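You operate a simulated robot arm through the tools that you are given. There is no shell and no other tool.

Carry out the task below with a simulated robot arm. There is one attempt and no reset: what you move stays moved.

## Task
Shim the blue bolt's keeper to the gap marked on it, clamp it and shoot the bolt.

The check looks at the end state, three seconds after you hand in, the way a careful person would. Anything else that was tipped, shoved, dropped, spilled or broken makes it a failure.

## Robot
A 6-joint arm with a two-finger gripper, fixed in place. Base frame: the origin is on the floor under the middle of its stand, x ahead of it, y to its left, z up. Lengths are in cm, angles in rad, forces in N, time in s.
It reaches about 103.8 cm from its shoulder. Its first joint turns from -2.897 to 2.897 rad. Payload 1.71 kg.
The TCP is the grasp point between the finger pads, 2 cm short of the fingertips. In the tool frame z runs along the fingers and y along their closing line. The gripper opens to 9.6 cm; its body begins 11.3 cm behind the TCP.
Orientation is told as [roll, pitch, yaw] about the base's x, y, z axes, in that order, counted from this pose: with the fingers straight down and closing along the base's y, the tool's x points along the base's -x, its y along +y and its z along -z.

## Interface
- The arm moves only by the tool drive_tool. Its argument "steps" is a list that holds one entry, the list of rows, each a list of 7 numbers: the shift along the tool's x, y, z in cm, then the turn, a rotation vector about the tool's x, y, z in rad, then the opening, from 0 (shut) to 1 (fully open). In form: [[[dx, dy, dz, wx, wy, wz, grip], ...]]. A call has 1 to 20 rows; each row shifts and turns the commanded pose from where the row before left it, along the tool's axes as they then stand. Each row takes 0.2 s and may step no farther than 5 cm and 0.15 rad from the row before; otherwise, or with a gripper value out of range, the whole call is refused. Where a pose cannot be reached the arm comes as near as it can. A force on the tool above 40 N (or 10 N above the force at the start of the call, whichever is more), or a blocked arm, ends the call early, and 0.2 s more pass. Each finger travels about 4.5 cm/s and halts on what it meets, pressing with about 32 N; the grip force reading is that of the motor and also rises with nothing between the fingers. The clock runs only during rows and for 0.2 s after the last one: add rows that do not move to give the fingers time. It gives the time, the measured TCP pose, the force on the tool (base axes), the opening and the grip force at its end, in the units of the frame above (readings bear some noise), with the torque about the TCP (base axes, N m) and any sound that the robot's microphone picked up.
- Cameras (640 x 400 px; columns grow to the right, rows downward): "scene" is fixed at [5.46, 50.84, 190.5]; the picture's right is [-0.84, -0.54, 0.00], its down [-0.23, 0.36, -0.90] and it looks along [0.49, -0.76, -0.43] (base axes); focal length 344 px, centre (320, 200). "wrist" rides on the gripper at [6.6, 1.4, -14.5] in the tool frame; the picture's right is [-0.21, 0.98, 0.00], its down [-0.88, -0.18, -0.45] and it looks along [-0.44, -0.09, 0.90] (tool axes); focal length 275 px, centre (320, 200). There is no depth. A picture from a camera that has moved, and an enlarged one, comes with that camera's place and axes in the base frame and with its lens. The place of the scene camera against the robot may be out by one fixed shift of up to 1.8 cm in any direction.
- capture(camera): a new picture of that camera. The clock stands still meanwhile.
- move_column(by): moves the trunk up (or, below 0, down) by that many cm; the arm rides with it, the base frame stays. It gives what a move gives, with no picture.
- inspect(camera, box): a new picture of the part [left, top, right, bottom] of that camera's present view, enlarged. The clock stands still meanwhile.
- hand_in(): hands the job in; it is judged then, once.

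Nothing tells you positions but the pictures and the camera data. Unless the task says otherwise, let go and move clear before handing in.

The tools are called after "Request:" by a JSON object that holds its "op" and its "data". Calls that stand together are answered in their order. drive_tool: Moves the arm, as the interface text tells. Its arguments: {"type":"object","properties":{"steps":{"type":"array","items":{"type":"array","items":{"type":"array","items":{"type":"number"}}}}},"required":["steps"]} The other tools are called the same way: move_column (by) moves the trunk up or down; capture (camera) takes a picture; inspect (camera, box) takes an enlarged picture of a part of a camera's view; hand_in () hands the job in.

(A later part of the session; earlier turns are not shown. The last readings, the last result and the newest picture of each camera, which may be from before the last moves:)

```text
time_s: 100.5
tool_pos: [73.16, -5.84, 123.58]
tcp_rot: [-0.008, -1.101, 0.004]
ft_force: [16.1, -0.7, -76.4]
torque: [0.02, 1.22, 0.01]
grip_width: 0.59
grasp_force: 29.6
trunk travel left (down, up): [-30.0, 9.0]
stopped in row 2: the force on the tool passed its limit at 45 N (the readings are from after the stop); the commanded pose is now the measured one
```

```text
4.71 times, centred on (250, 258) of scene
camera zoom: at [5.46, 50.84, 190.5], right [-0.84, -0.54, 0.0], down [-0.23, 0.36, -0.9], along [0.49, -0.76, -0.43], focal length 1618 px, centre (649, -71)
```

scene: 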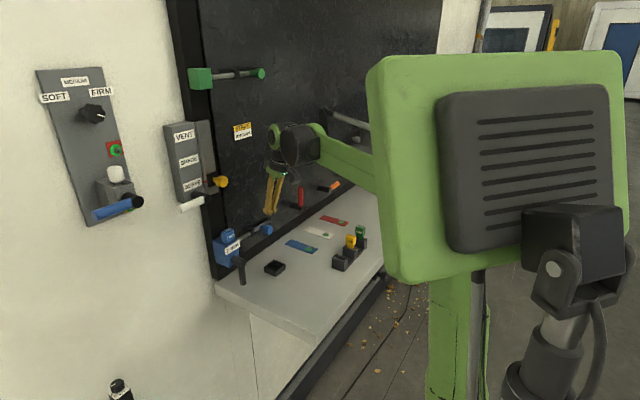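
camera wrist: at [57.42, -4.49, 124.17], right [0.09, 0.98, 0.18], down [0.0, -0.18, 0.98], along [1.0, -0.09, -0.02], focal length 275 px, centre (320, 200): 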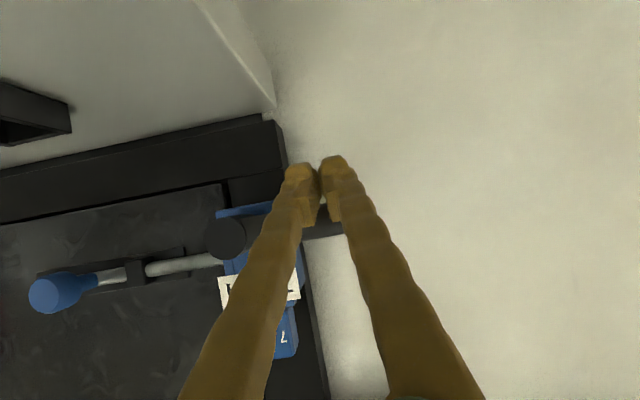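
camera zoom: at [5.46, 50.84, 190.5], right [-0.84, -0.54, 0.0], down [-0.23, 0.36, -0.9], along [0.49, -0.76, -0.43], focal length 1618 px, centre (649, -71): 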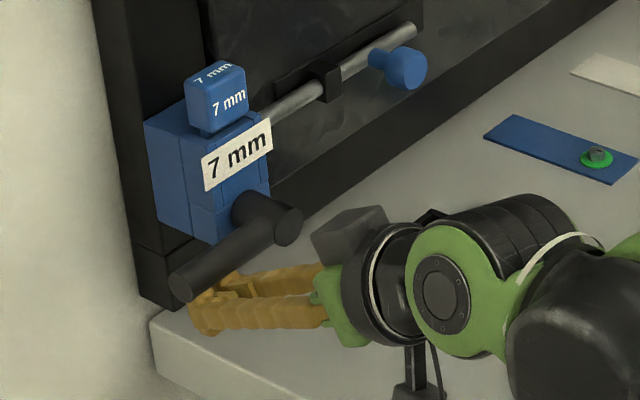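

Horizontal is a hard stop, so the clamp's travel really is down. I'll relieve the pressure straight away.

Request:
{"op": "drive_tool", "data": {"steps": [[[0.45, 0, 0.227, 0, 0, 0, 0], [0.45, 0, 0.227, 0, 0, 0, 0], [0.45, 0, 0.227, 0, 0, 0, 0], [0, 0, 0, 0, 0, 0, 0]]]}}

Request:
{"op": "capture", "data": {"camera": "wrist"}}

Request:
{"op": "inspect", "data": {"camera": "scene", "box": [190, 215, 310, 300]}}

```text
time_s: 101.5
tool_pos: [73.1, -5.76, 122.89]
tcp_rot: [-0.006, -1.113, 0.002]
ft_force: [0.4, 0.5, -0.4]
torque: [0.05, -0.01, 0.01]
grip_width: 0.02
grasp_force: 29.4
trunk travel left (down, up): [-30.0, 9.0]
```

```text
taken
camera wrist: at [57.22, -4.44, 123.21], right [0.09, 0.98, 0.18], down [-0.01, -0.18, 0.98], along [1.0, -0.09, -0.01], focal length 275 px, centre (320, 200)
```

wrist: 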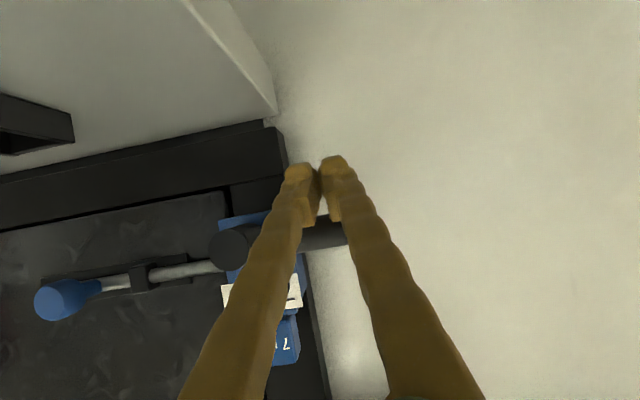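

```text
4.71 times, centred on (250, 258) of scene
camera zoom: at [5.46, 50.84, 190.5], right [-0.84, -0.54, 0.0], down [-0.23, 0.36, -0.9], along [0.49, -0.76, -0.43], focal length 1618 px, centre (649, -71)
```

zoom: 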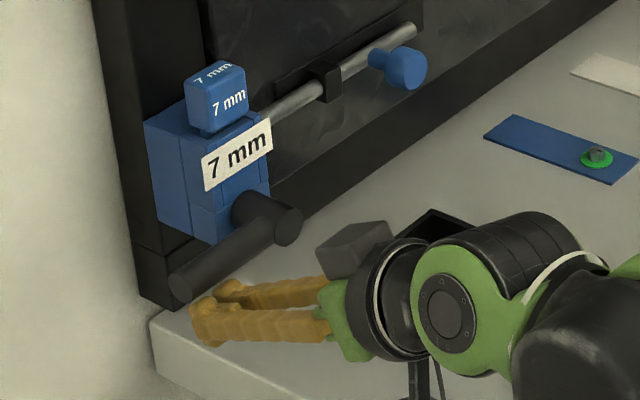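

The clamp lever travels only from horizontal to 90° down, so down is "clamped". That leaves the shim's seating as the suspect. I'll retreat, re-grip the shim, and try a light press with a wiggle to see if it drops any deeper.

Request:
{"op": "drive_tool", "data": {"steps": [[[1.36, 0, -2.67, 0, 0, 0, 0], [1.36, 0, -2.67, 0, 0, 0, 0], [1.36, 0, -2.67, 0, 0, 0, 0], [-2.4, 0, -1.2, 0, 0, 0, 0], [-2.4, 0, -1.2, 0, 0, 0, 0], [-2.4, 0, -1.2, 0, 0, 0, 0], [-2.4, -1.2, -1.2, 0, 0, 0, 0.2], [-2.4, -1.3, -1.2, 0, 0, 0, 0.4], [-2.4, -1.3, -1.2, 0, 0, 0, 0.6], [-2.4, -1.3, -1.2, 0, 0, 0, 0.75], [0, -1.3, 0, 0, 0.106, 0, 0.75], [0, 0, 0, 0, 0.106, 0, 0.75], [0, 0, 0, 0, 0.106, 0, 0.75], [0, 0, 0, 0, 0, 0, 0.75], [0, 0, 0, 0, 0, 0, 0.75]]]}}

Request:
{"op": "capture", "data": {"camera": "wrist"}}

```text
time_s: 104.7
tool_pos: [63.98, -12.13, 141.32]
tcp_rot: [-0.005, -0.796, 0.0]
ft_force: [-0.6, 0.0, -0.1]
torque: [-0.02, 0.01, 0.01]
grip_width: 7.19
grasp_force: 0.1
trunk travel left (down, up): [-30.0, 9.0]
```

```text
taken
camera wrist: at [49.11, -10.7, 146.79], right [0.15, 0.98, 0.14], down [0.3, -0.18, 0.94], along [0.94, -0.09, -0.32], focal length 275 px, centre (320, 200)
```

wrist: 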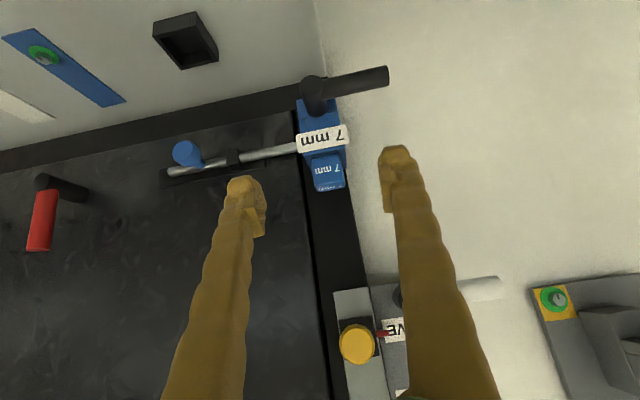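

Request:
{"op": "inspect", "data": {"camera": "wrist", "box": [280, 90, 370, 200]}}

Request:
{"op": "inspect", "data": {"camera": "scene", "box": [222, 234, 244, 248]}}

Request:
{"op": "inspect", "data": {"camera": "scene", "box": [215, 235, 270, 290]}}

```text
3.64 times, centred on (325, 145) of wrist
camera zoom: at [49.11, -10.7, 146.79], right [0.15, 0.98, 0.14], down [0.3, -0.18, 0.94], along [0.94, -0.09, -0.32], focal length 1001 px, centre (302, 400)
```

zoom: 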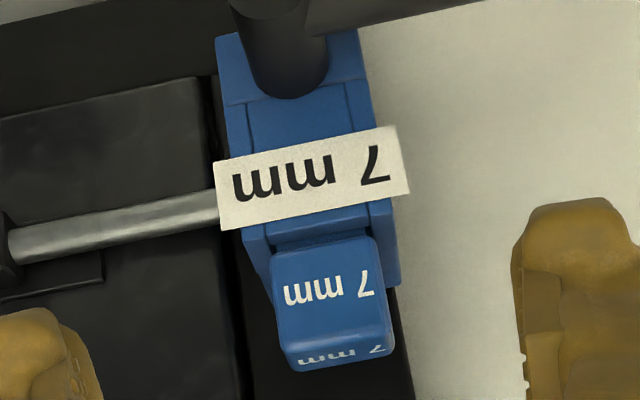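

```text
16.00 times, centred on (233, 241) of scene
camera zoom: at [5.46, 50.84, 190.5], right [-0.84, -0.54, 0.0], down [-0.23, 0.36, -0.9], along [0.49, -0.76, -0.43], focal length 5500 px, centre (1712, -456)
```

zoom: 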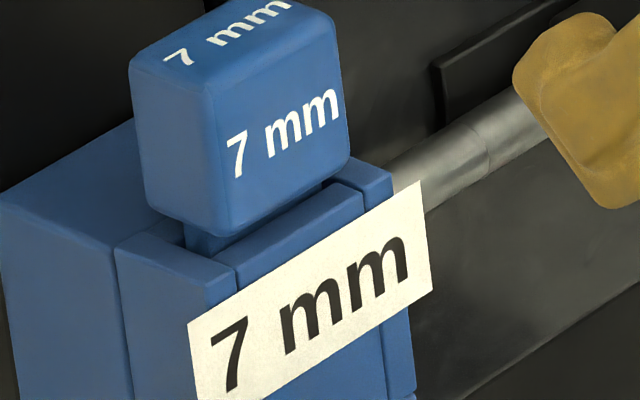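

```text
7.27 times, centred on (242, 262) of scene
camera zoom: at [5.46, 50.84, 190.5], right [-0.84, -0.54, 0.0], down [-0.23, 0.36, -0.9], along [0.49, -0.76, -0.43], focal length 2500 px, centre (884, -254)
```

zoom: 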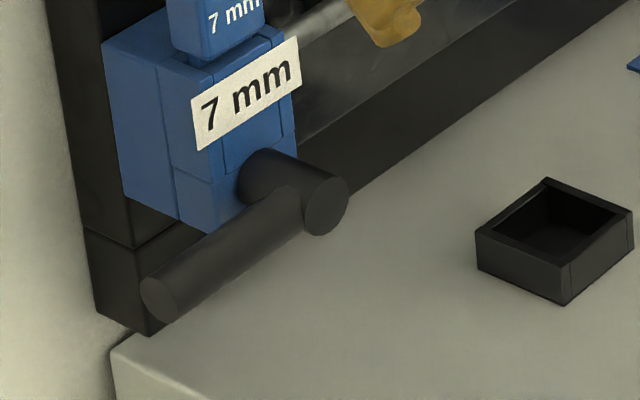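

Request:
{"op": "drive_tool", "data": {"steps": [[[-2.985, -0.025, 1.975, 0, 0, 0, 0.75], [-2.985, -0.025, 1.975, 0, 0, 0, 0.75], [0.03, -0.008, 2.384, 0, 0, 0, 0.75], [0.03, -0.008, 2.384, 0, 0, 0, 0.75], [0.03, -0.008, 2.384, 0, 0, 0, 0.75], [0.03, -0.008, 2.384, 0, 0, 0, 0.75], [0.03, -0.008, 2.384, 0, 0, 0, 0.75], [0, 0, 0, 0, 0, 0, 0.75], [0, 0, 0, 0, 0, 0, 0.75]]]}}

Request:
{"op": "capture", "data": {"camera": "wrist"}}

```text
time_s: 106.7
tool_pos: [79.25, -12.25, 134.27]
tcp_rot: [-0.003, -0.793, 0.003]
ft_force: [-0.2, 0.5, 0.5]
torque: [0.01, 0.02, -0.01]
grip_width: 7.19
grasp_force: 0.0
trunk travel left (down, up): [-30.0, 9.0]
```

```text
taken
camera wrist: at [64.46, -10.89, 139.76], right [0.15, 0.98, 0.14], down [0.3, -0.18, 0.94], along [0.94, -0.09, -0.32], focal length 275 px, centre (320, 200)
```

wrist: 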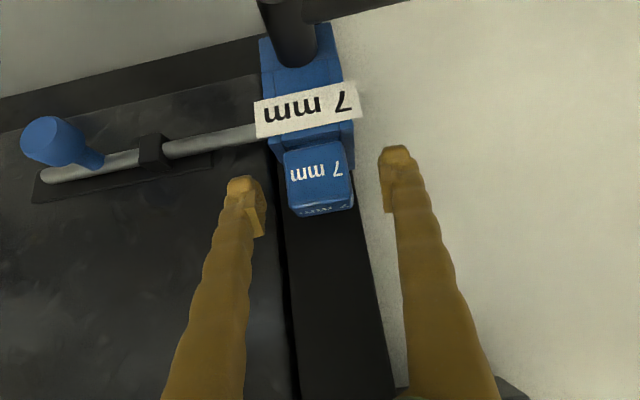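

Request:
{"op": "drive_tool", "data": {"steps": [[[-0.03, 0.08, -0.03, 0, 0, 0, 0.6], [0, 0, 0, 0, 0, 0, 0.5], [0, 0, 0, 0, 0, 0, 0.42], [0, 0, 0, 0, 0, 0, 0.38], [0, 0, 0, 0, 0, 0, 0.35], [0, 0, 0, 0, 0, 0, 0.32], [0, 0, 0, 0, 0, 0, 0.25], [0, 0, 0, 0, 0, 0, 0.15], [0, 0, 0, 0, 0, 0, 0.1]]]}}

Request:
{"op": "drive_tool", "data": {"steps": [[[0.05, 0, 0.05, 0, 0, 0, 0.1], [0.05, 0, 0.05, 0, 0, 0, 0.1], [0, 0, 0, 0, 0, 0, 0.1]]]}}

Request:
{"op": "inspect", "data": {"camera": "wrist", "box": [240, 90, 380, 180]}}

```text
time_s: 108.7
tool_pos: [79.47, -12.1, 134.4]
tcp_rot: [-0.005, -0.794, 0.003]
ft_force: [-0.1, 0.1, 0.2]
torque: [0.0, -0.05, 0.02]
grip_width: 3.44
grasp_force: 32.2
trunk travel left (down, up): [-30.0, 9.0]
```

```text
time_s: 109.5
tool_pos: [79.36, -12.1, 134.53]
tcp_rot: [-0.004, -0.796, 0.001]
ft_force: [4.8, -0.5, 14.9]
torque: [0.02, -0.43, -0.01]
grip_width: 3.43
grasp_force: 32.0
trunk travel left (down, up): [-30.0, 9.0]
```

```text
4.44 times, centred on (310, 135) of wrist
camera zoom: at [64.43, -10.82, 139.79], right [0.15, 0.98, 0.14], down [0.3, -0.18, 0.94], along [0.94, -0.09, -0.32], focal length 1224 px, centre (364, 489)
```

zoom: 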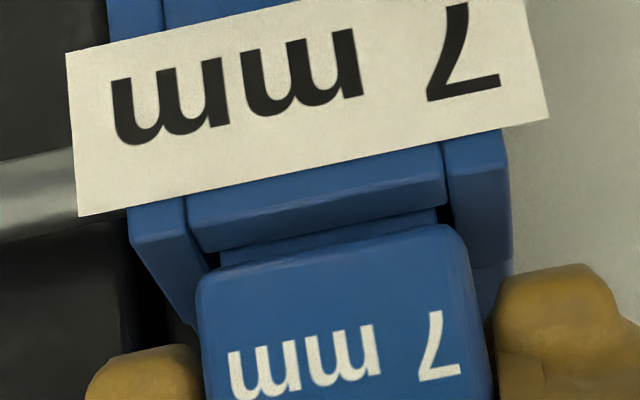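

Request:
{"op": "drive_tool", "data": {"steps": [[[-0.056, 0, 0.057, 0, 0, 0, 0.1], [-0.056, 0, 0.057, 0, 0, 0, 0.1], [0, 0, 0, 0, 0, 0, 0.1]]]}}

Request:
{"op": "drive_tool", "data": {"steps": [[[-0.056, 0, 0.057, 0, 0, 0, 0.1], [-0.056, 0, 0.057, 0, 0, 0, 0.1], [0, 0, 0, 0, 0, 0, 0.1]]]}}

Request:
{"op": "inspect", "data": {"camera": "wrist", "box": [240, 90, 380, 180]}}

```text
time_s: 110.3
tool_pos: [79.31, -12.24, 134.46]
tcp_rot: [-0.004, -0.795, 0.003]
ft_force: [-5.3, 0.6, 15.4]
torque: [0.12, 0.48, -0.02]
grip_width: 3.41
grasp_force: 32.3
trunk travel left (down, up): [-30.0, 9.0]
```

```text
time_s: 111.1
tool_pos: [79.46, -12.24, 134.35]
tcp_rot: [-0.003, -0.795, 0.003]
ft_force: [-5.2, 0.3, 16.8]
torque: [0.05, 0.25, 0.04]
grip_width: 3.44
grasp_force: 32.3
trunk travel left (down, up): [-30.0, 9.0]
```

```text
4.44 times, centred on (310, 135) of wrist
camera zoom: at [64.61, -10.87, 139.77], right [0.15, 0.98, 0.14], down [0.3, -0.18, 0.94], along [0.94, -0.09, -0.32], focal length 1224 px, centre (364, 489)
```

zoom: 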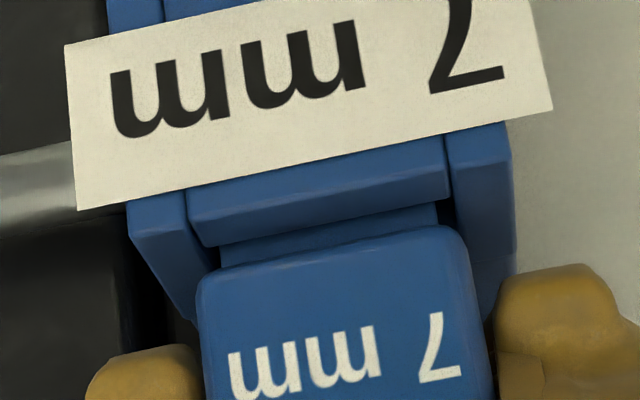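

The shim slides flat on the slot floor under light pressure, so it is fully seated. I'll let go, retreat, and look at the slot from above with the lever open, to compare with the clamped state.

Request:
{"op": "drive_tool", "data": {"steps": [[[-0.06, 0, -0.06, 0, 0, 0, 0.1], [0.04, 0, -0.04, 0, 0, 0, 0.1], [0, 0, 0, 0, 0, 0, 0.3], [0, 0, 0, 0, 0, 0, 0.4], [0, 0, 0, 0, 0, 0, 0.5], [0, 0, 0, 0, 0, 0, 0.6], [0, 0, 0, 0, 0, 0, 0.7], [0, 0, 0, 0, 0, 0, 0.75], [0, 0, -1, 0, 0, 0, 0.75], [0, 0, -1.5, 0, 0, 0, 0.75], [0, 0, -2, 0, 0, 0, 0.75], [0, 0, -2.5, 0, 0, 0, 0.75], [0, 0, -2.5, 0, 0, 0, 0.75], [0, 0, -2.5, 0, 0, 0, 0.75], [0, 0, 0, 0, 0, 0, 0.75]]]}}

Request:
{"op": "drive_tool", "data": {"steps": [[[0.355, -2.95, 0.49, 0, 0, 0, 0.75], [0.355, -2.95, 0.49, 0, 0, 0, 0.6], [0.355, -2.95, 0.49, 0, 0, 0, 0.4], [0.355, -2.95, 0.49, 0, 0, 0, 0.2], [0, 0, 0, 0, 0.125, 0, 0], [0, 0, 0, 0, 0.125, 0, 0], [0, 0, 0, 0, 0.125, 0, 0], [0, 0, 0, 0, 0.125, 0, 0], [0, 0, 0, 0, 0, 0, 0], [0, 0, 0, 0, 0, 0, 0]]]}}

Request:
{"op": "inspect", "data": {"camera": "wrist", "box": [390, 110, 490, 190]}}

Request:
{"op": "capture", "data": {"camera": "wrist"}}

```text
time_s: 114.3
tool_pos: [71.18, -12.37, 142.87]
tcp_rot: [-0.004, -0.793, 0.001]
ft_force: [-0.8, 0.7, 0.0]
torque: [0.01, 0.03, 0.01]
grip_width: 7.19
grasp_force: 0.0
trunk travel left (down, up): [-30.0, 9.0]
```

```text
time_s: 116.5
tool_pos: [71.46, -24.05, 140.52]
tcp_rot: [-0.004, -0.295, 0.0]
ft_force: [-0.5, -0.8, -0.9]
torque: [0.01, -0.03, 0.02]
grip_width: 0.0
grasp_force: 29.6
trunk travel left (down, up): [-30.0, 9.0]
```

```text
5.00 times, centred on (440, 150) of wrist
camera zoom: at [61.03, -22.6, 152.36], right [0.2, 0.98, 0.06], down [0.71, -0.18, 0.68], along [0.68, -0.09, -0.73], focal length 1376 px, centre (-280, 450)
```

zoom: 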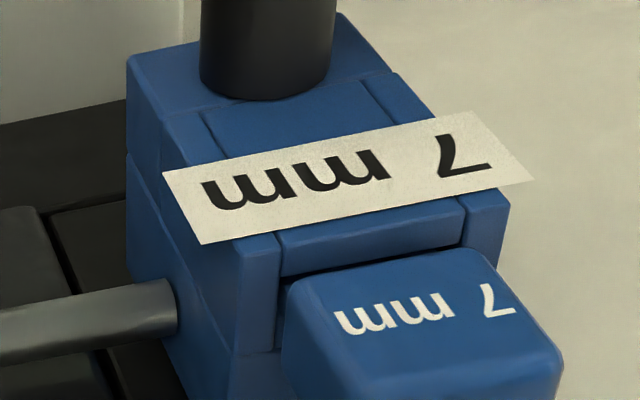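

```text
taken
camera wrist: at [61.03, -22.6, 152.36], right [0.2, 0.98, 0.06], down [0.71, -0.18, 0.68], along [0.68, -0.09, -0.73], focal length 275 px, centre (320, 200)
```

wrist: 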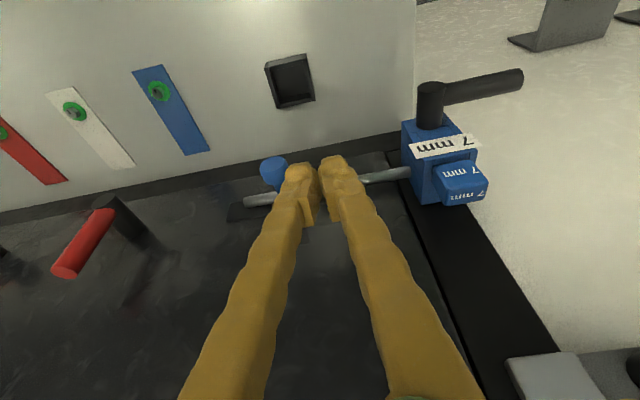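

Request:
{"op": "inspect", "data": {"camera": "wrist", "box": [410, 140, 490, 190]}}

Request:
{"op": "inspect", "data": {"camera": "wrist", "box": [420, 155, 450, 185]}}

```text
8.00 times, centred on (450, 165) of wrist
camera zoom: at [61.03, -22.6, 152.36], right [0.2, 0.98, 0.06], down [0.71, -0.18, 0.68], along [0.68, -0.09, -0.73], focal length 2202 px, centre (-720, 480)
```

zoom: 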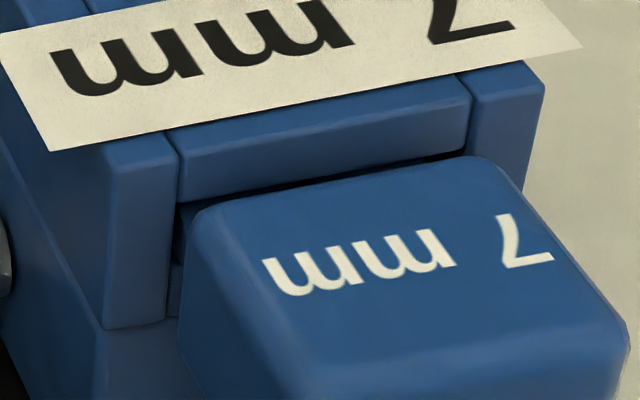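

```text
13.33 times, centred on (435, 170) of wrist
camera zoom: at [61.03, -22.6, 152.36], right [0.2, 0.98, 0.06], down [0.71, -0.18, 0.68], along [0.68, -0.09, -0.73], focal length 3670 px, centre (-1213, 600)
```

zoom: 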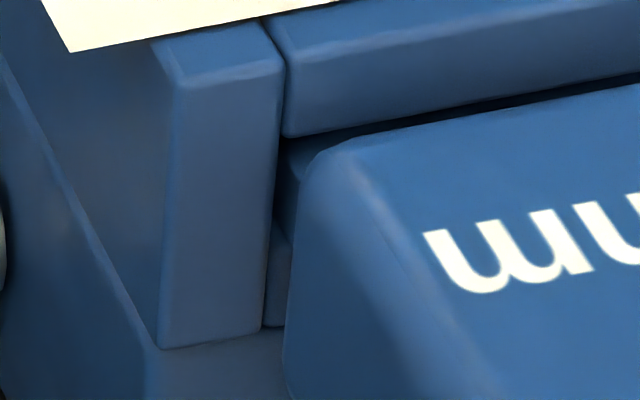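

Nothing in the keeper moves between lever open and closed, so I can't tell visually which state counts as clamped. As a gentle test I'll try the bolt with the lever horizontal, in small steps that stop at low force.

Request:
{"op": "drive_tool", "data": {"steps": [[[0, -2, 0, 0, -0.134, 0, 0], [0, -2, 0, 0, -0.134, 0, 0], [0, -2, 0, 0, -0.134, 0, 0], [0, -2, 0, 0, -0.134, 0, 0], [0, -2, 0, 0, -0.134, 0, 0], [0, -2.2, 0, 0, -0.134, 0, 0], [3.19, -0.1, -0.48, 0, 0, 0, 0], [3.19, -0.1, -0.48, 0, 0, 0, 0], [3.19, -0.1, -0.48, 0, 0, 0, 0], [3.19, -0.1, -0.48, 0, 0, 0, 0], [0, 0, 0, 0, 0, 0, 0], [0, 0, 0, 0, 0, 0, 0]]]}}

Request:
{"op": "capture", "data": {"camera": "wrist"}}

```text
time_s: 119.1
tool_pos: [64.01, -36.62, 130.0]
tcp_rot: [-0.007, -1.1, 0.005]
ft_force: [0.5, 1.0, 0.3]
torque: [0.01, -0.01, 0.01]
grip_width: 0.01
grasp_force: 28.9
trunk travel left (down, up): [-30.0, 9.0]
```

```text
taken
camera wrist: at [48.08, -35.24, 130.63], right [0.09, 0.98, 0.18], down [0.0, -0.18, 0.98], along [1.0, -0.09, -0.02], focal length 275 px, centre (320, 200)
```

wrist: 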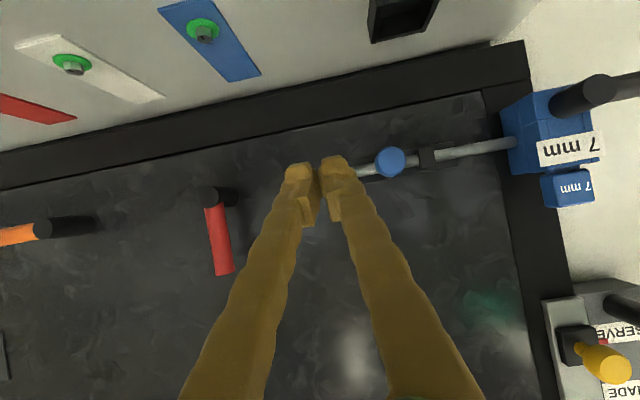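

Request:
{"op": "inspect", "data": {"camera": "wrist", "box": [480, 80, 610, 210]}}

Request:
{"op": "inspect", "data": {"camera": "wrist", "box": [490, 110, 540, 165]}}

Request:
{"op": "inspect", "data": {"camera": "wrist", "box": [340, 120, 520, 200]}}

```text
3.08 times, centred on (545, 145) of wrist
camera zoom: at [48.08, -35.24, 130.63], right [0.09, 0.98, 0.18], down [0.0, -0.18, 0.98], along [1.0, -0.09, -0.02], focal length 847 px, centre (-372, 369)
```

zoom: 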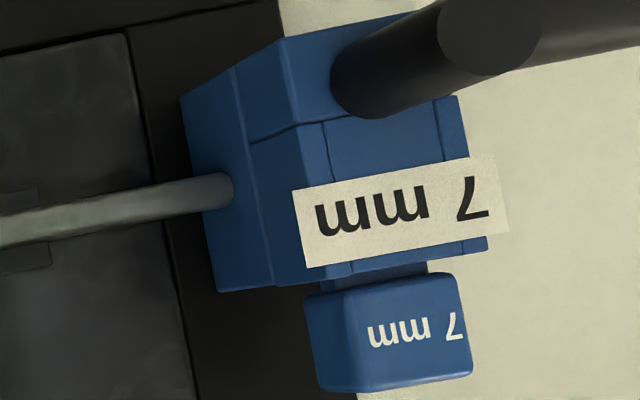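

```text
7.27 times, centred on (515, 138) of wrist
camera zoom: at [48.08, -35.24, 130.63], right [0.09, 0.98, 0.18], down [0.0, -0.18, 0.98], along [1.0, -0.09, -0.02], focal length 2002 px, centre (-1098, 654)
```

zoom: 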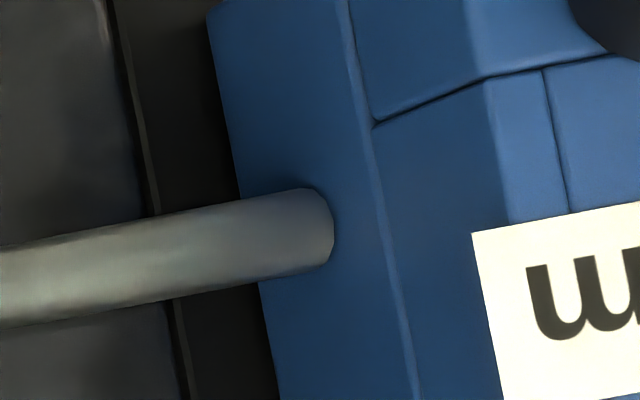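

```text
3.56 times, centred on (430, 160) of wrist
camera zoom: at [48.08, -35.24, 130.63], right [0.09, 0.98, 0.18], down [0.0, -0.18, 0.98], along [1.0, -0.09, -0.02], focal length 979 px, centre (-71, 342)
```

zoom: 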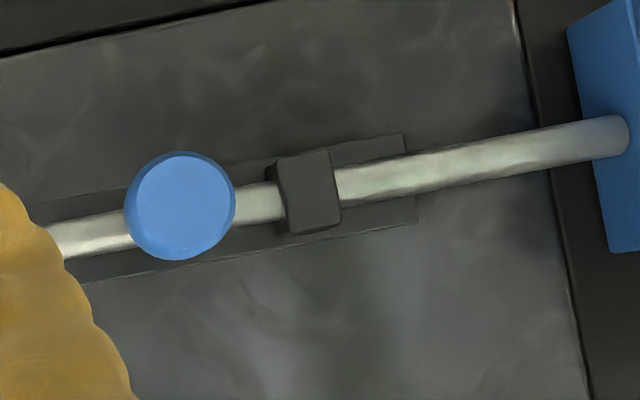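

Request:
{"op": "drive_tool", "data": {"steps": [[[-0.705, 0, 2.27, 0, 0, 0, 0], [-0.705, 0, 2.27, 0, 0, 0, 0], [-0.705, 0, 2.27, 0, 0, 0, 0], [-0.705, 0, 2.27, 0, 0, 0, 0], [-0.705, 0, 2.27, 0, 0, 0, 0], [-0.705, 0, 2.27, 0, 0, 0, 0], [0, 0.7, 0, 0, 0, 0, 0], [0, 0.7, 0, 0, 0, 0, 0], [0, 0.7, 0, 0, 0, 0, 0], [0, 0.4, 0, 0, 0, 0, 0], [0, 0.2, 0, 0, 0, 0, 0], [0, 0, 0, 0, 0, 0, 0]]]}}

Request:
{"op": "drive_tool", "data": {"steps": [[[0, 0.12, 0, 0, 0, 0, 0], [0, 0.12, 0, 0, 0, 0, 0], [0, 0.12, 0, 0, 0, 0, 0], [0, 0, 0, 0, 0, 0, 0]]]}}

Request:
{"op": "capture", "data": {"camera": "wrist"}}

```text
time_s: 121.7
tool_pos: [78.09, -34.0, 127.69]
tcp_rot: [-0.007, -1.1, 0.004]
ft_force: [0.5, 0.2, -0.1]
torque: [0.01, -0.01, 0.01]
grip_width: 0.0
grasp_force: 29.3
trunk travel left (down, up): [-30.0, 9.0]
```

```text
time_s: 122.7
tool_pos: [78.08, -33.61, 127.63]
tcp_rot: [-0.007, -1.099, 0.005]
ft_force: [-0.9, -0.6, -0.5]
torque: [0.01, -0.03, -0.01]
grip_width: 0.01
grasp_force: 29.5
trunk travel left (down, up): [-30.0, 9.0]
```

```text
taken
camera wrist: at [62.18, -32.24, 128.23], right [0.09, 0.98, 0.18], down [0.0, -0.18, 0.98], along [1.0, -0.09, -0.02], focal length 275 px, centre (320, 200)
```

wrist: 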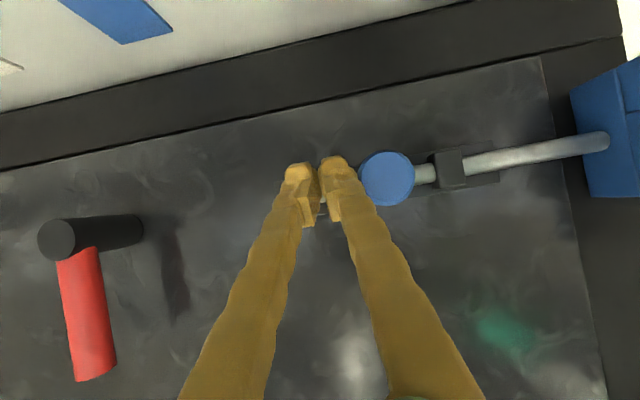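

Request:
{"op": "drive_tool", "data": {"steps": [[[0, 0.12, 0, 0, 0, 0, 0], [0, 0.12, 0, 0, 0, 0, 0], [0, 0.12, 0, 0, 0, 0, 0], [0, 0, 0, 0, 0, 0, 0]]]}}

Request:
{"op": "drive_tool", "data": {"steps": [[[0, 0.12, 0, 0, 0, 0, 0], [0, 0.12, 0, 0, 0, 0, 0], [0, 0, 0, 0, 0, 0, 0]]]}}

Request:
{"op": "capture", "data": {"camera": "wrist"}}

```text
time_s: 123.7
tool_pos: [77.88, -33.12, 127.61]
tcp_rot: [-0.006, -1.099, 0.003]
ft_force: [1.0, -2.2, 0.0]
torque: [0.0, 0.0, -0.01]
grip_width: 0.01
grasp_force: 29.4
trunk travel left (down, up): [-30.0, 9.0]
```

```text
time_s: 124.5
tool_pos: [77.86, -32.78, 127.56]
tcp_rot: [-0.005, -1.1, 0.002]
ft_force: [0.6, -3.0, 2.1]
torque: [0.02, 0.03, -0.01]
grip_width: 0.0
grasp_force: 29.3
trunk travel left (down, up): [-30.0, 9.0]
```

```text
taken
camera wrist: at [62.15, -31.6, 128.2], right [0.09, 0.98, 0.18], down [0.0, -0.18, 0.98], along [1.0, -0.09, -0.02], focal length 275 px, centre (320, 200)
```

wrist: 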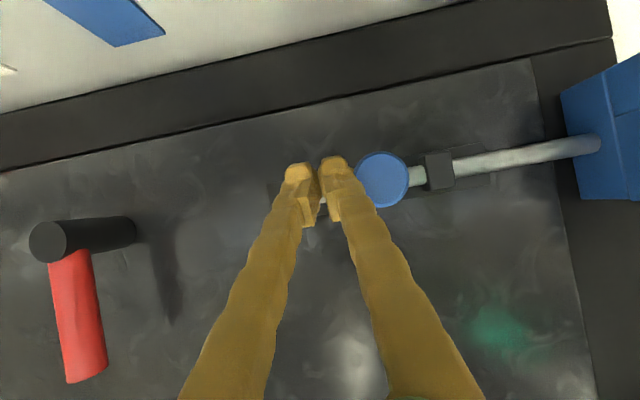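

Request:
{"op": "drive_tool", "data": {"steps": [[[0, 0.12, 0, 0, 0, 0, 0], [0, 0.12, 0, 0, 0, 0, 0], [0, 0, 0, 0, 0, 0, 0]]]}}

Request:
{"op": "inspect", "data": {"camera": "wrist", "box": [340, 110, 640, 220]}}

```text
time_s: 125.3
tool_pos: [77.9, -32.68, 127.55]
tcp_rot: [-0.005, -1.099, 0.004]
ft_force: [0.0, -1.5, -1.2]
torque: [-0.01, -0.01, 0.0]
grip_width: 0.0
grasp_force: 29.3
trunk travel left (down, up): [-30.0, 9.0]
```

```text
2.13 times, centred on (490, 165) of wrist
camera zoom: at [62.17, -31.33, 128.25], right [0.09, 0.98, 0.18], down [0.0, -0.18, 0.98], along [1.0, -0.09, -0.02], focal length 587 px, centre (-43, 275)
```

zoom: 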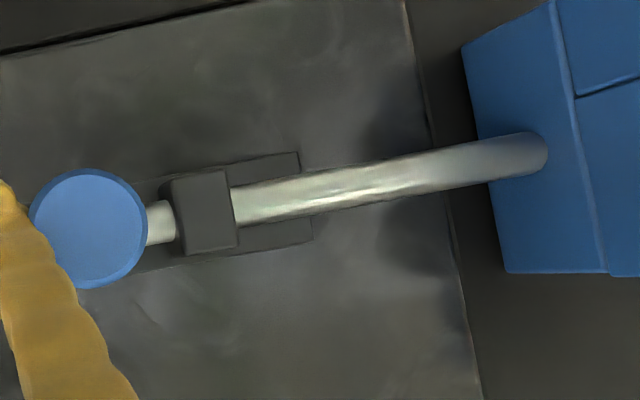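

The bolt is moving further now at only 2 N, past where it stopped before. I'll keep pushing in small steps.

Request:
{"op": "drive_tool", "data": {"steps": [[[0, 0.15, 0, 0, 0, 0, 0], [0, 0.15, 0, 0, 0, 0, 0], [0, 0.15, 0, 0, 0, 0, 0], [0, 0, 0, 0, 0, 0, 0]]]}}

Request:
{"op": "drive_tool", "data": {"steps": [[[0, 0.15, 0, 0, 0, 0, 0], [0, 0.15, 0, 0, 0, 0, 0], [0, 0, 0, 0, 0, 0, 0]]]}}

Request:
{"op": "inspect", "data": {"camera": "wrist", "box": [300, 110, 640, 240]}}

```text
time_s: 126.3
tool_pos: [77.9, -32.19, 127.7]
tcp_rot: [-0.006, -1.101, 0.003]
ft_force: [-1.8, -2.2, -1.0]
torque: [0.02, 0.0, 0.01]
grip_width: 0.0
grasp_force: 29.7
trunk travel left (down, up): [-30.0, 9.0]
```

```text
time_s: 127.1
tool_pos: [78.04, -31.99, 127.58]
tcp_rot: [-0.004, -1.101, 0.006]
ft_force: [-1.5, -2.3, 1.9]
torque: [0.03, 0.01, 0.03]
grip_width: 0.01
grasp_force: 29.7
trunk travel left (down, up): [-30.0, 9.0]
```

```text
1.88 times, centred on (470, 175) of wrist
camera zoom: at [62.18, -30.61, 128.21], right [0.09, 0.98, 0.18], down [0.0, -0.18, 0.98], along [1.0, -0.09, -0.02], focal length 518 px, centre (38, 247)
```

zoom: 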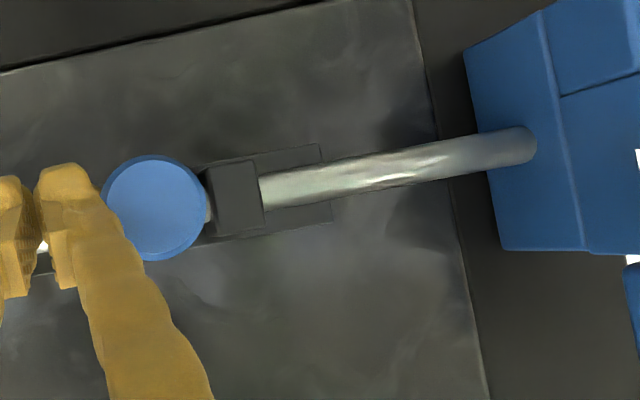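

With the lever horizontal, the rod is now sliding into the keeper: about 2.5 cm of travel, with the tip past the face. I'll carry on to the end of travel in small steps to see how far a full throw goes.

Request:
{"op": "drive_tool", "data": {"steps": [[[0, 0.15, 0, 0, 0, 0, 0], [0, 0.15, 0, 0, 0, 0, 0], [0, 0.15, 0, 0, 0, 0, 0], [0, 0.15, 0, 0, 0, 0, 0], [0, 0, 0, 0, 0, 0, 0]]]}}

Request:
{"op": "drive_tool", "data": {"steps": [[[0, 0.15, 0, 0, 0, 0, 0], [0, 0.15, 0, 0, 0, 0, 0], [0, 0.15, 0, 0, 0, 0, 0], [0, 0.15, 0, 0, 0, 0, 0], [0, 0, 0, 0, 0, 0, 0]]]}}

Request:
{"op": "inspect", "data": {"camera": "wrist", "box": [300, 110, 640, 240]}}

```text
time_s: 128.3
tool_pos: [77.91, -31.39, 127.65]
tcp_rot: [-0.007, -1.098, 0.006]
ft_force: [0.4, -0.4, -0.7]
torque: [-0.02, -0.01, 0.01]
grip_width: 0.0
grasp_force: 29.3
trunk travel left (down, up): [-30.0, 9.0]
```

```text
time_s: 129.5
tool_pos: [77.95, -30.8, 127.75]
tcp_rot: [-0.005, -1.101, 0.004]
ft_force: [2.6, -8.3, 3.7]
torque: [0.07, 0.0, -0.03]
grip_width: 0.0
grasp_force: 29.8
trunk travel left (down, up): [-30.0, 9.0]
```

```text
1.88 times, centred on (470, 175) of wrist
camera zoom: at [62.14, -29.5, 128.26], right [0.1, 0.98, 0.18], down [0.0, -0.18, 0.98], along [1.0, -0.09, -0.02], focal length 518 px, centre (38, 247)
```

zoom: 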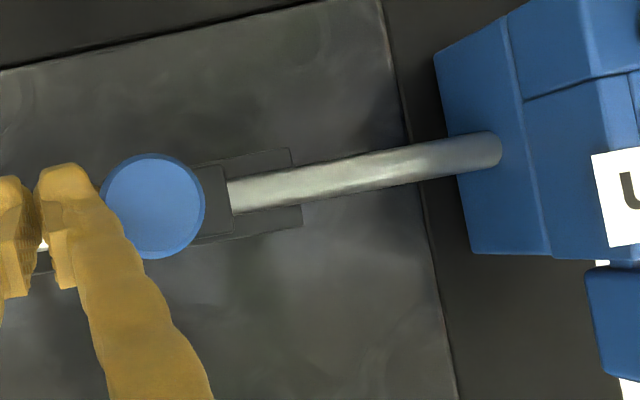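

Request:
{"op": "drive_tool", "data": {"steps": [[[0, 0.1, 0, 0, 0, 0, 0], [0, 0.1, 0, 0, 0, 0, 0], [0, 0, 0, 0, 0, 0, 0]]]}}

Request:
{"op": "capture", "data": {"camera": "wrist"}}

Request:
{"op": "inspect", "data": {"camera": "scene", "box": [205, 215, 295, 285]}}

```text
time_s: 130.3
tool_pos: [77.95, -30.76, 127.58]
tcp_rot: [-0.003, -1.099, -0.001]
ft_force: [1.2, -24.5, 3.2]
torque: [0.0, 0.0, 0.09]
grip_width: 0.0
grasp_force: 29.9
trunk travel left (down, up): [-30.0, 9.0]
```

```text
taken
camera wrist: at [62.12, -29.46, 128.24], right [0.1, 0.98, 0.18], down [0.0, -0.18, 0.98], along [1.0, -0.09, -0.02], focal length 275 px, centre (320, 200)
```

wrist: 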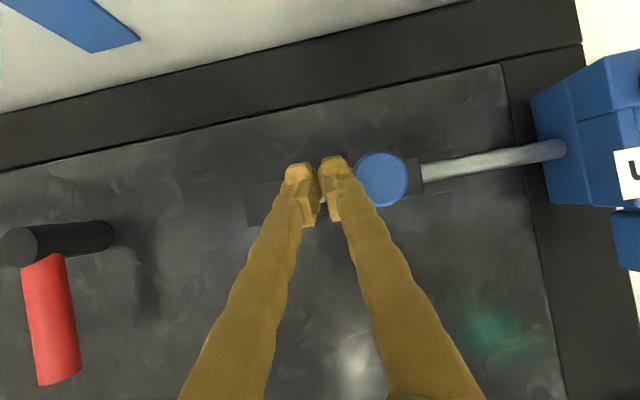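

```text
5.71 times, centred on (250, 250) of scene
camera zoom: at [5.46, 50.84, 190.5], right [-0.84, -0.54, 0.0], down [-0.23, 0.36, -0.9], along [0.49, -0.76, -0.43], focal length 1964 px, centre (720, -86)
```

zoom: 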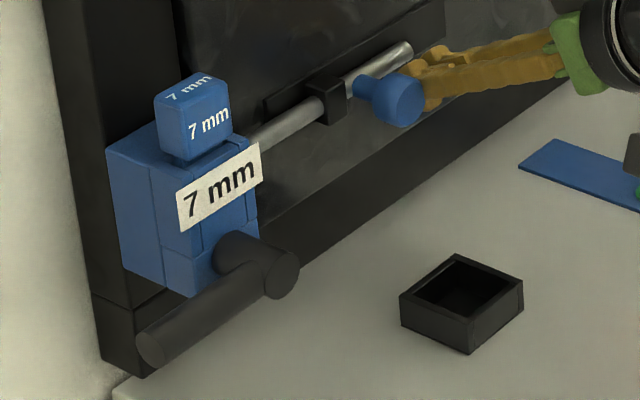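

The bolt hits its end stop after about 3.6 cm of travel, so it can be fully thrown with the lever horizontal. It was blocked with the lever down, so I need to know which lever position means "clamped". I'll draw the bolt back and test how the gate depends on the shim, pushing the knob back from its +y side.

Request:
{"op": "drive_tool", "data": {"steps": [[[0, -0.4, 0, 0, 0, 0, 0], [0.32, 0, -2.83, 0, 0, 0, 0], [0.32, 0, -2.83, 0, 0, 0, 0], [0.32, 0, -2.83, 0, 0, 0, 0], [0, 2.95, 0, 0, 0, 0, 0], [0, 2.95, 0, 0, 0, 0, 0], [0, 2.95, 0, 0, 0, 0, 0], [-0.257, 0, 2.71, 0, 0, 0, 0], [-0.257, 0, 2.71, 0, 0, 0, 0], [-0.257, 0, 2.71, 0, 0, 0, 0], [0, 0, 0, 0, 0, 0, 0], [0, 0, 0, 0, 0, 0, 0]]]}}

Request:
{"op": "capture", "data": {"camera": "wrist"}}

```text
time_s: 132.9
tool_pos: [77.67, -22.18, 127.67]
tcp_rot: [-0.007, -1.099, 0.006]
ft_force: [-0.8, -0.2, -0.2]
torque: [0.01, -0.01, -0.02]
grip_width: 0.01
grasp_force: 29.8
trunk travel left (down, up): [-30.0, 9.0]
```

```text
taken
camera wrist: at [61.81, -20.71, 128.3], right [0.09, 0.98, 0.18], down [0.0, -0.18, 0.98], along [1.0, -0.09, -0.02], focal length 275 px, centre (320, 200)
```

wrist: 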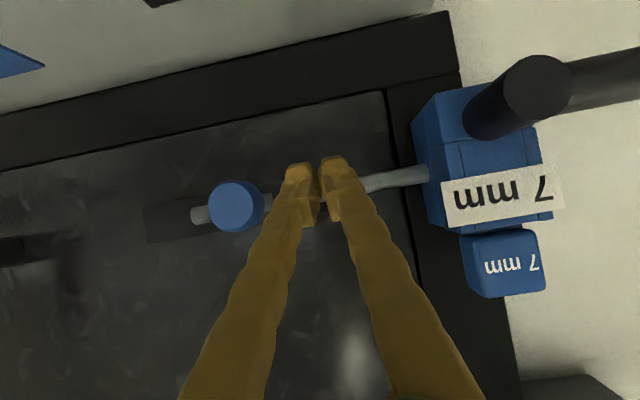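

Request:
{"op": "drive_tool", "data": {"steps": [[[0, -0.4, 0, 0, 0, 0, 0], [0, -0.4, 0, 0, 0, 0, 0], [0, -0.3, 0, 0, 0, 0, 0], [0, -0.3, 0, 0, 0, 0, 0], [0, -0.3, 0, 0, 0, 0, 0], [0, -0.3, 0, 0, 0, 0, 0], [0, -0.3, 0, 0, 0, 0, 0], [0, -0.3, 0, 0, 0, 0, 0], [0, -0.3, 0, 0, 0, 0, 0], [0, -0.3, 0, 0, 0, 0, 0], [0, -0.3, 0, 0, 0, 0, 0], [0, -0.3, 0, 0, 0, 0, 0], [0, -0.3, 0, 0, 0, 0, 0], [0, -0.3, 0, 0, 0, 0, 0], [0, -0.2, 0, 0, 0, 0, 0], [0, 0, 0, 0, 0, 0, 0]]]}}

Request:
{"op": "capture", "data": {"camera": "wrist"}}

```text
time_s: 136.3
tool_pos: [77.55, -26.74, 127.65]
tcp_rot: [-0.006, -1.1, 0.005]
ft_force: [-1.1, 2.8, -0.1]
torque: [0.02, 0.01, -0.02]
grip_width: 0.02
grasp_force: 29.1
trunk travel left (down, up): [-30.0, 9.0]
```

```text
taken
camera wrist: at [61.79, -25.31, 128.23], right [0.09, 0.98, 0.18], down [0.0, -0.18, 0.98], along [1.0, -0.09, -0.02], focal length 275 px, centre (320, 200)
```

wrist: 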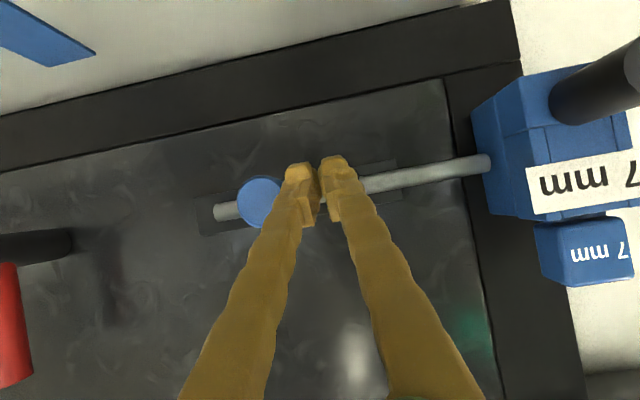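

Request:
{"op": "drive_tool", "data": {"steps": [[[0, -0.3, 0, 0, 0, 0, 0], [0, -0.3, 0, 0, 0, 0, 0], [0, -0.2, 0, 0, 0, 0, 0], [0, 0, 0, 0, 0, 0, 0], [0, 0.3, 0, 0, 0, 0, 0], [0.32, 0, -2.83, 0, 0, 0, 0], [0.32, 0, -2.83, 0, 0, 0, 0], [0.32, 0, -2.83, 0, 0, 0, 0], [0, 0, 0, 0, 0, 0, 0]]]}}

Request:
{"op": "capture", "data": {"camera": "wrist"}}

```text
time_s: 138.3
tool_pos: [69.31, -27.22, 130.73]
tcp_rot: [-0.006, -1.1, 0.006]
ft_force: [-0.6, -0.6, 1.0]
torque: [-0.03, 0.02, -0.01]
grip_width: 0.0
grasp_force: 29.1
trunk travel left (down, up): [-30.0, 9.0]
```

```text
taken
camera wrist: at [53.59, -25.86, 131.32], right [0.09, 0.98, 0.18], down [0.0, -0.18, 0.98], along [1.0, -0.09, -0.02], focal length 275 px, centre (320, 200)
```

wrist: 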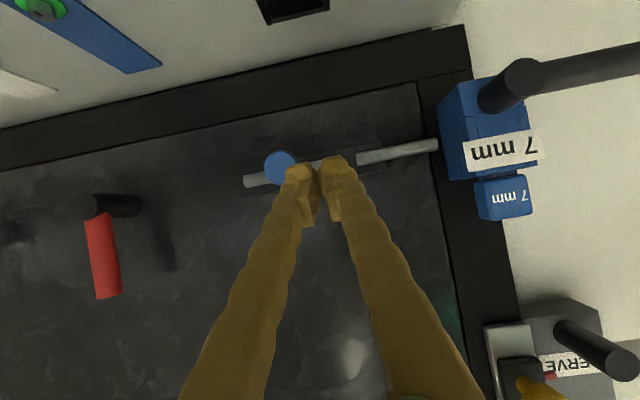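

The bolt is drawn back clear of the keeper. Next I'll take the shim out for a moment, keeping hold of it, and see whether the bolt is blocked without it. That tells me whether the lever-horizontal state really senses the shim.

Request:
{"op": "drive_tool", "data": {"steps": [[[-3.03, 0, -2.85, 0, 0, 0, 0], [-3.03, 0, -2.85, 0, 0, 0, 0.2], [-3.03, 0, -2.85, 0, 0, 0, 0.4], [0, 3.76, 0, 0, 0.102, 0, 0.6], [0, 3.76, 0, 0, 0.102, 0, 0.75], [0, 3.76, 0, 0, 0.102, 0, 0.75], [0, 3.76, 0, 0, 0, 0, 0.75], [-1.86, 0, 1.68, 0, 0, 0, 0.75], [-1.86, 0, 1.68, 0, 0, 0, 0.75], [0, 0, 0, 0, 0, 0, 0.75], [0, 0, 0, 0, 0, 0, 0.75]]]}}

Request:
{"op": "capture", "data": {"camera": "wrist"}}

```text
time_s: 140.7
tool_pos: [71.16, -12.08, 142.94]
tcp_rot: [-0.004, -0.793, 0.002]
ft_force: [0.7, 0.1, -0.7]
torque: [0.03, 0.01, -0.01]
grip_width: 7.19
grasp_force: 0.0
trunk travel left (down, up): [-30.0, 9.0]
```

```text
taken
camera wrist: at [56.27, -10.7, 148.24], right [0.15, 0.98, 0.14], down [0.3, -0.18, 0.94], along [0.94, -0.09, -0.32], focal length 275 px, centre (320, 200)
```

wrist: 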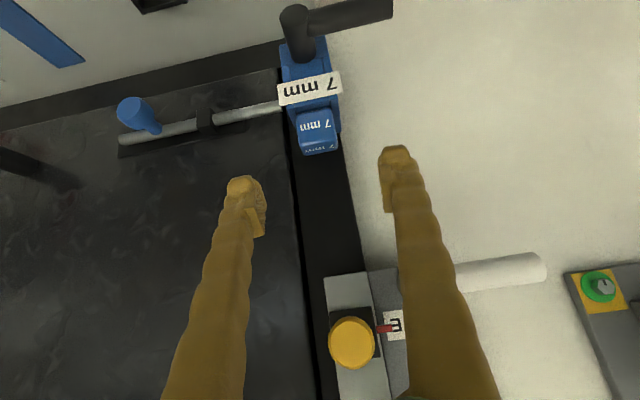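

Request:
{"op": "drive_tool", "data": {"steps": [[[0.024, -0.02, 2.358, 0, 0, 0, 0.75], [0.024, -0.02, 2.358, 0, 0, 0, 0.75], [0.024, -0.02, 2.358, 0, 0, 0, 0.75], [0.024, -0.02, 2.358, 0, 0, 0, 0.75], [0.024, -0.02, 2.358, 0, 0, 0, 0.75], [0, 0, 0, 0, 0, 0, 0.75], [0, 0, 0, 0, 0, 0, 0.6], [0, 0, 0, 0, 0, 0, 0.5], [0, 0, 0, 0, 0, 0, 0.42], [0, 0, 0, 0, 0, 0, 0.38], [0, 0, 0, 0, 0, 0, 0.35], [0, 0, 0, 0, 0, 0, 0.32], [0, 0, 0, 0, 0, 0, 0.25], [0, 0, 0, 0, 0, 0, 0.15], [0, 0, 0, 0, 0, 0, 0.1]]]}}

Request:
{"op": "drive_tool", "data": {"steps": [[[-0.14, 0, -0.14, 0, 0, 0, 0.1], [-0.14, 0, -0.14, 0, 0, 0, 0.1], [0, 0, 0, 0, 0, 0, 0.1]]]}}

Request:
{"op": "capture", "data": {"camera": "wrist"}}

```text
time_s: 143.9
tool_pos: [79.45, -12.22, 134.48]
tcp_rot: [-0.004, -0.792, 0.002]
ft_force: [0.3, -0.8, -0.2]
torque: [-0.01, 0.0, 0.01]
grip_width: 3.41
grasp_force: 32.0
trunk travel left (down, up): [-30.0, 9.0]
```

```text
time_s: 144.7
tool_pos: [79.42, -12.25, 134.91]
tcp_rot: [-0.003, -0.792, 0.002]
ft_force: [0.3, 0.2, 0.3]
torque: [-0.03, -0.01, -0.02]
grip_width: 3.44
grasp_force: 32.2
trunk travel left (down, up): [-30.0, 9.0]
```

```text
taken
camera wrist: at [64.59, -10.87, 140.24], right [0.15, 0.98, 0.14], down [0.3, -0.18, 0.94], along [0.94, -0.09, -0.32], focal length 275 px, centre (320, 200)
```

wrist: 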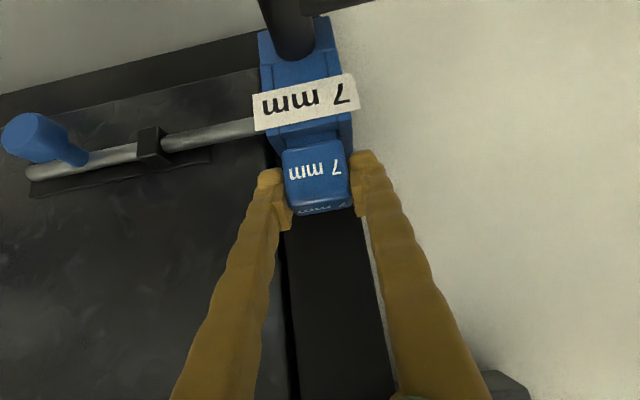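

Request:
{"op": "drive_tool", "data": {"steps": [[[-0.57, 0, -0.56, 0, 0, 0, 0.1], [-0.57, 0, -0.56, 0, 0, 0, 0.1], [-0.57, 0, -0.56, 0, 0, 0, 0.1], [-0.57, 0, -0.56, 0, 0, 0, 0.1], [-0.57, 0, -0.56, 0, 0, 0, 0.1], [-0.57, 0, -0.56, 0, 0, 0, 0.1], [-0.57, 0, -0.56, 0, 0, 0, 0.1], [-0.57, 0, -0.56, 0, 0, 0, 0.1], [0, 0, 0, 0, 0, 0, 0.1]]]}}

Request:
{"op": "capture", "data": {"camera": "wrist"}}

Request:
{"op": "inspect", "data": {"camera": "scene", "box": [222, 234, 244, 248]}}

```text
time_s: 146.7
tool_pos: [79.45, -12.28, 141.29]
tcp_rot: [-0.004, -0.793, 0.001]
ft_force: [0.0, -0.6, -0.4]
torque: [0.03, -0.02, 0.0]
grip_width: 3.45
grasp_force: 31.9
trunk travel left (down, up): [-30.0, 9.0]
```

```text
taken
camera wrist: at [64.63, -10.89, 146.63], right [0.15, 0.98, 0.14], down [0.3, -0.18, 0.94], along [0.94, -0.09, -0.32], focal length 275 px, centre (320, 200)
```

wrist: 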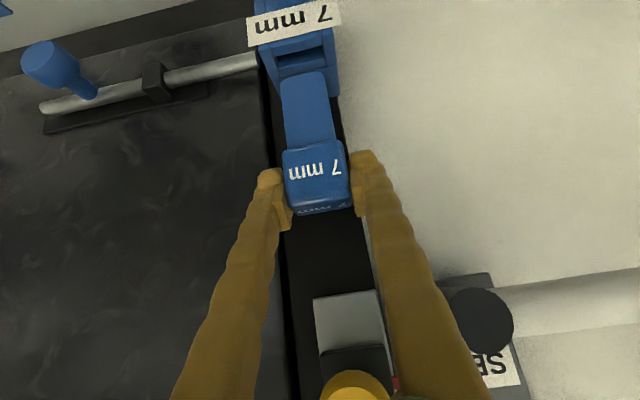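

```text
16.00 times, centred on (233, 241) of scene
camera zoom: at [5.46, 50.84, 190.5], right [-0.84, -0.54, 0.0], down [-0.23, 0.36, -0.9], along [0.49, -0.76, -0.43], focal length 5500 px, centre (1712, -456)
```

zoom: 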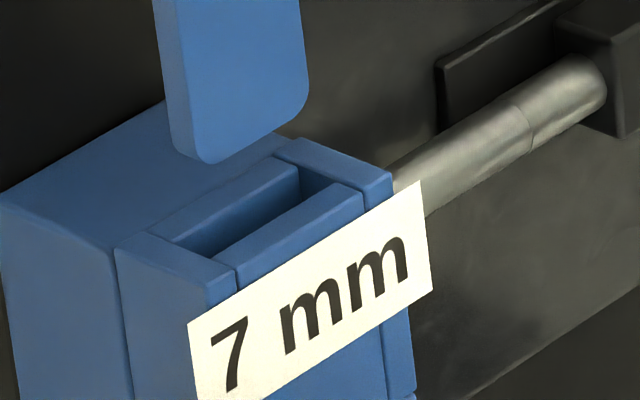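

The shim is out and held, with the lever still horizontal and the slot empty. I'll bring the outside of my finger to the knob's -y side and push gently.

Request:
{"op": "drive_tool", "data": {"steps": [[[2.68, 0, -2.74, 0, 0, 0, 0.1], [2.68, 0, -2.74, 0, 0, 0, 0.1], [2.68, 0, -2.74, 0, 0, 0, 0.1], [0, -4.2, 0, 0, 0, 0, 0.1], [0, -4.2, 0, 0, 0, 0, 0.1], [0, -4.2, 0, 0, 0, 0, 0.1], [0, -4.2, 0, 0, 0, 0, 0.1], [0, -4.2, 0, 0, 0, 0, 0.1], [0, -4.2, 0, 0, 0, 0, 0.1], [0, 0, 0, 0, 0, 0, 0.1], [0, 0, 0, 0, 0, 0, 0.1]]]}}

Request:
{"op": "capture", "data": {"camera": "wrist"}}

```text
time_s: 149.1
tool_pos: [67.92, -37.35, 141.47]
tcp_rot: [-0.005, -0.794, 0.003]
ft_force: [0.6, 0.1, 0.3]
torque: [-0.03, -0.02, -0.02]
grip_width: 3.45
grasp_force: 31.5
trunk travel left (down, up): [-30.0, 9.0]
```

```text
taken
camera wrist: at [53.09, -35.99, 146.83], right [0.15, 0.98, 0.14], down [0.3, -0.18, 0.94], along [0.94, -0.09, -0.32], focal length 275 px, centre (320, 200)
```

wrist: 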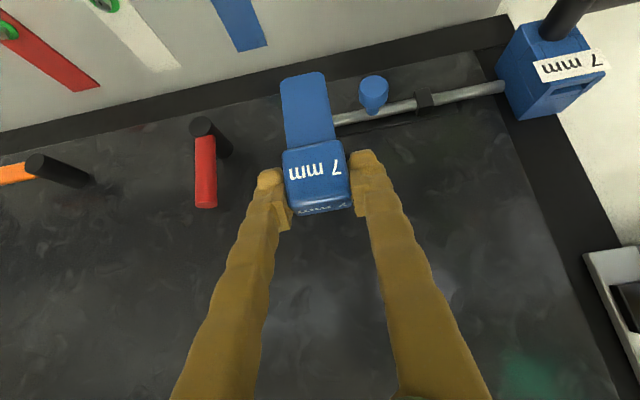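

Request:
{"op": "drive_tool", "data": {"steps": [[[2.43, 0, 2.38, 0, 0, 0, 0.1], [2.43, 0, 2.38, 0, 0, 0, 0.1], [2.43, 0, 2.38, 0, 0, 0, 0.1], [2.43, 0, 2.38, 0, 0, 0, 0.1], [-2.15, 0, 2.2, 0, 0, 0, 0.1], [-2.15, 0, 2.2, 0, 0, 0, 0.1], [-2.15, 0, 2.2, 0, 0, 0, 0.1], [0, 0, 0, 0, 0, 0, 0.1], [0, 0, 0, 0, 0, 0, 0.1]]]}}

Request:
{"op": "capture", "data": {"camera": "wrist"}}

Request:
{"op": "inspect", "data": {"camera": "scene", "box": [205, 195, 325, 285]}}

```text
time_s: 151.1
tool_pos: [77.0, -37.5, 127.8]
tcp_rot: [-0.003, -0.791, 0.0]
ft_force: [0.2, -0.3, 0.4]
torque: [0.03, 0.02, -0.01]
grip_width: 3.47
grasp_force: 32.0
trunk travel left (down, up): [-30.0, 9.0]
```

```text
taken
camera wrist: at [62.29, -36.12, 133.16], right [0.15, 0.98, 0.14], down [0.3, -0.18, 0.94], along [0.94, -0.09, -0.32], focal length 275 px, centre (320, 200)
```

wrist: 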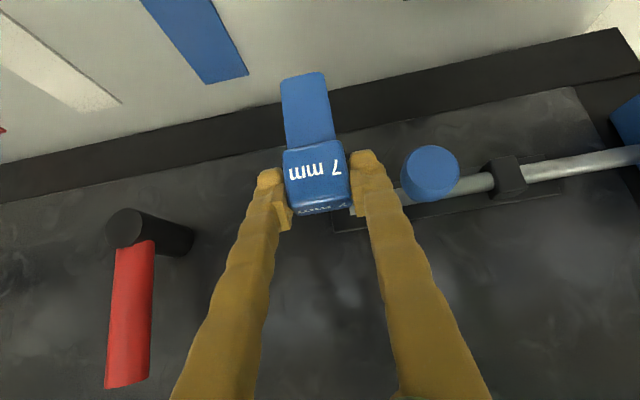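

```text
4.44 times, centred on (265, 240) of scene
camera zoom: at [5.46, 50.84, 190.5], right [-0.84, -0.54, 0.0], down [-0.23, 0.36, -0.9], along [0.49, -0.76, -0.43], focal length 1528 px, centre (564, 22)
```

zoom: 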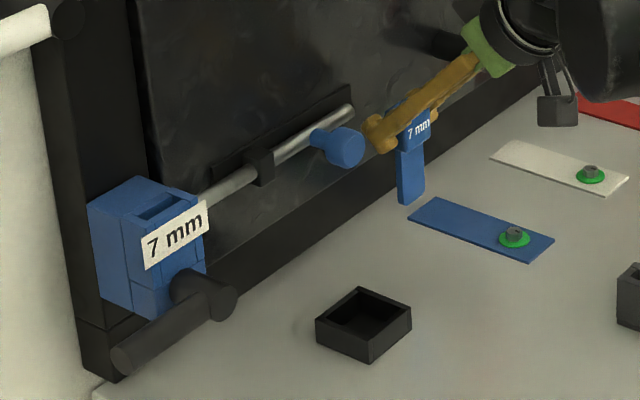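

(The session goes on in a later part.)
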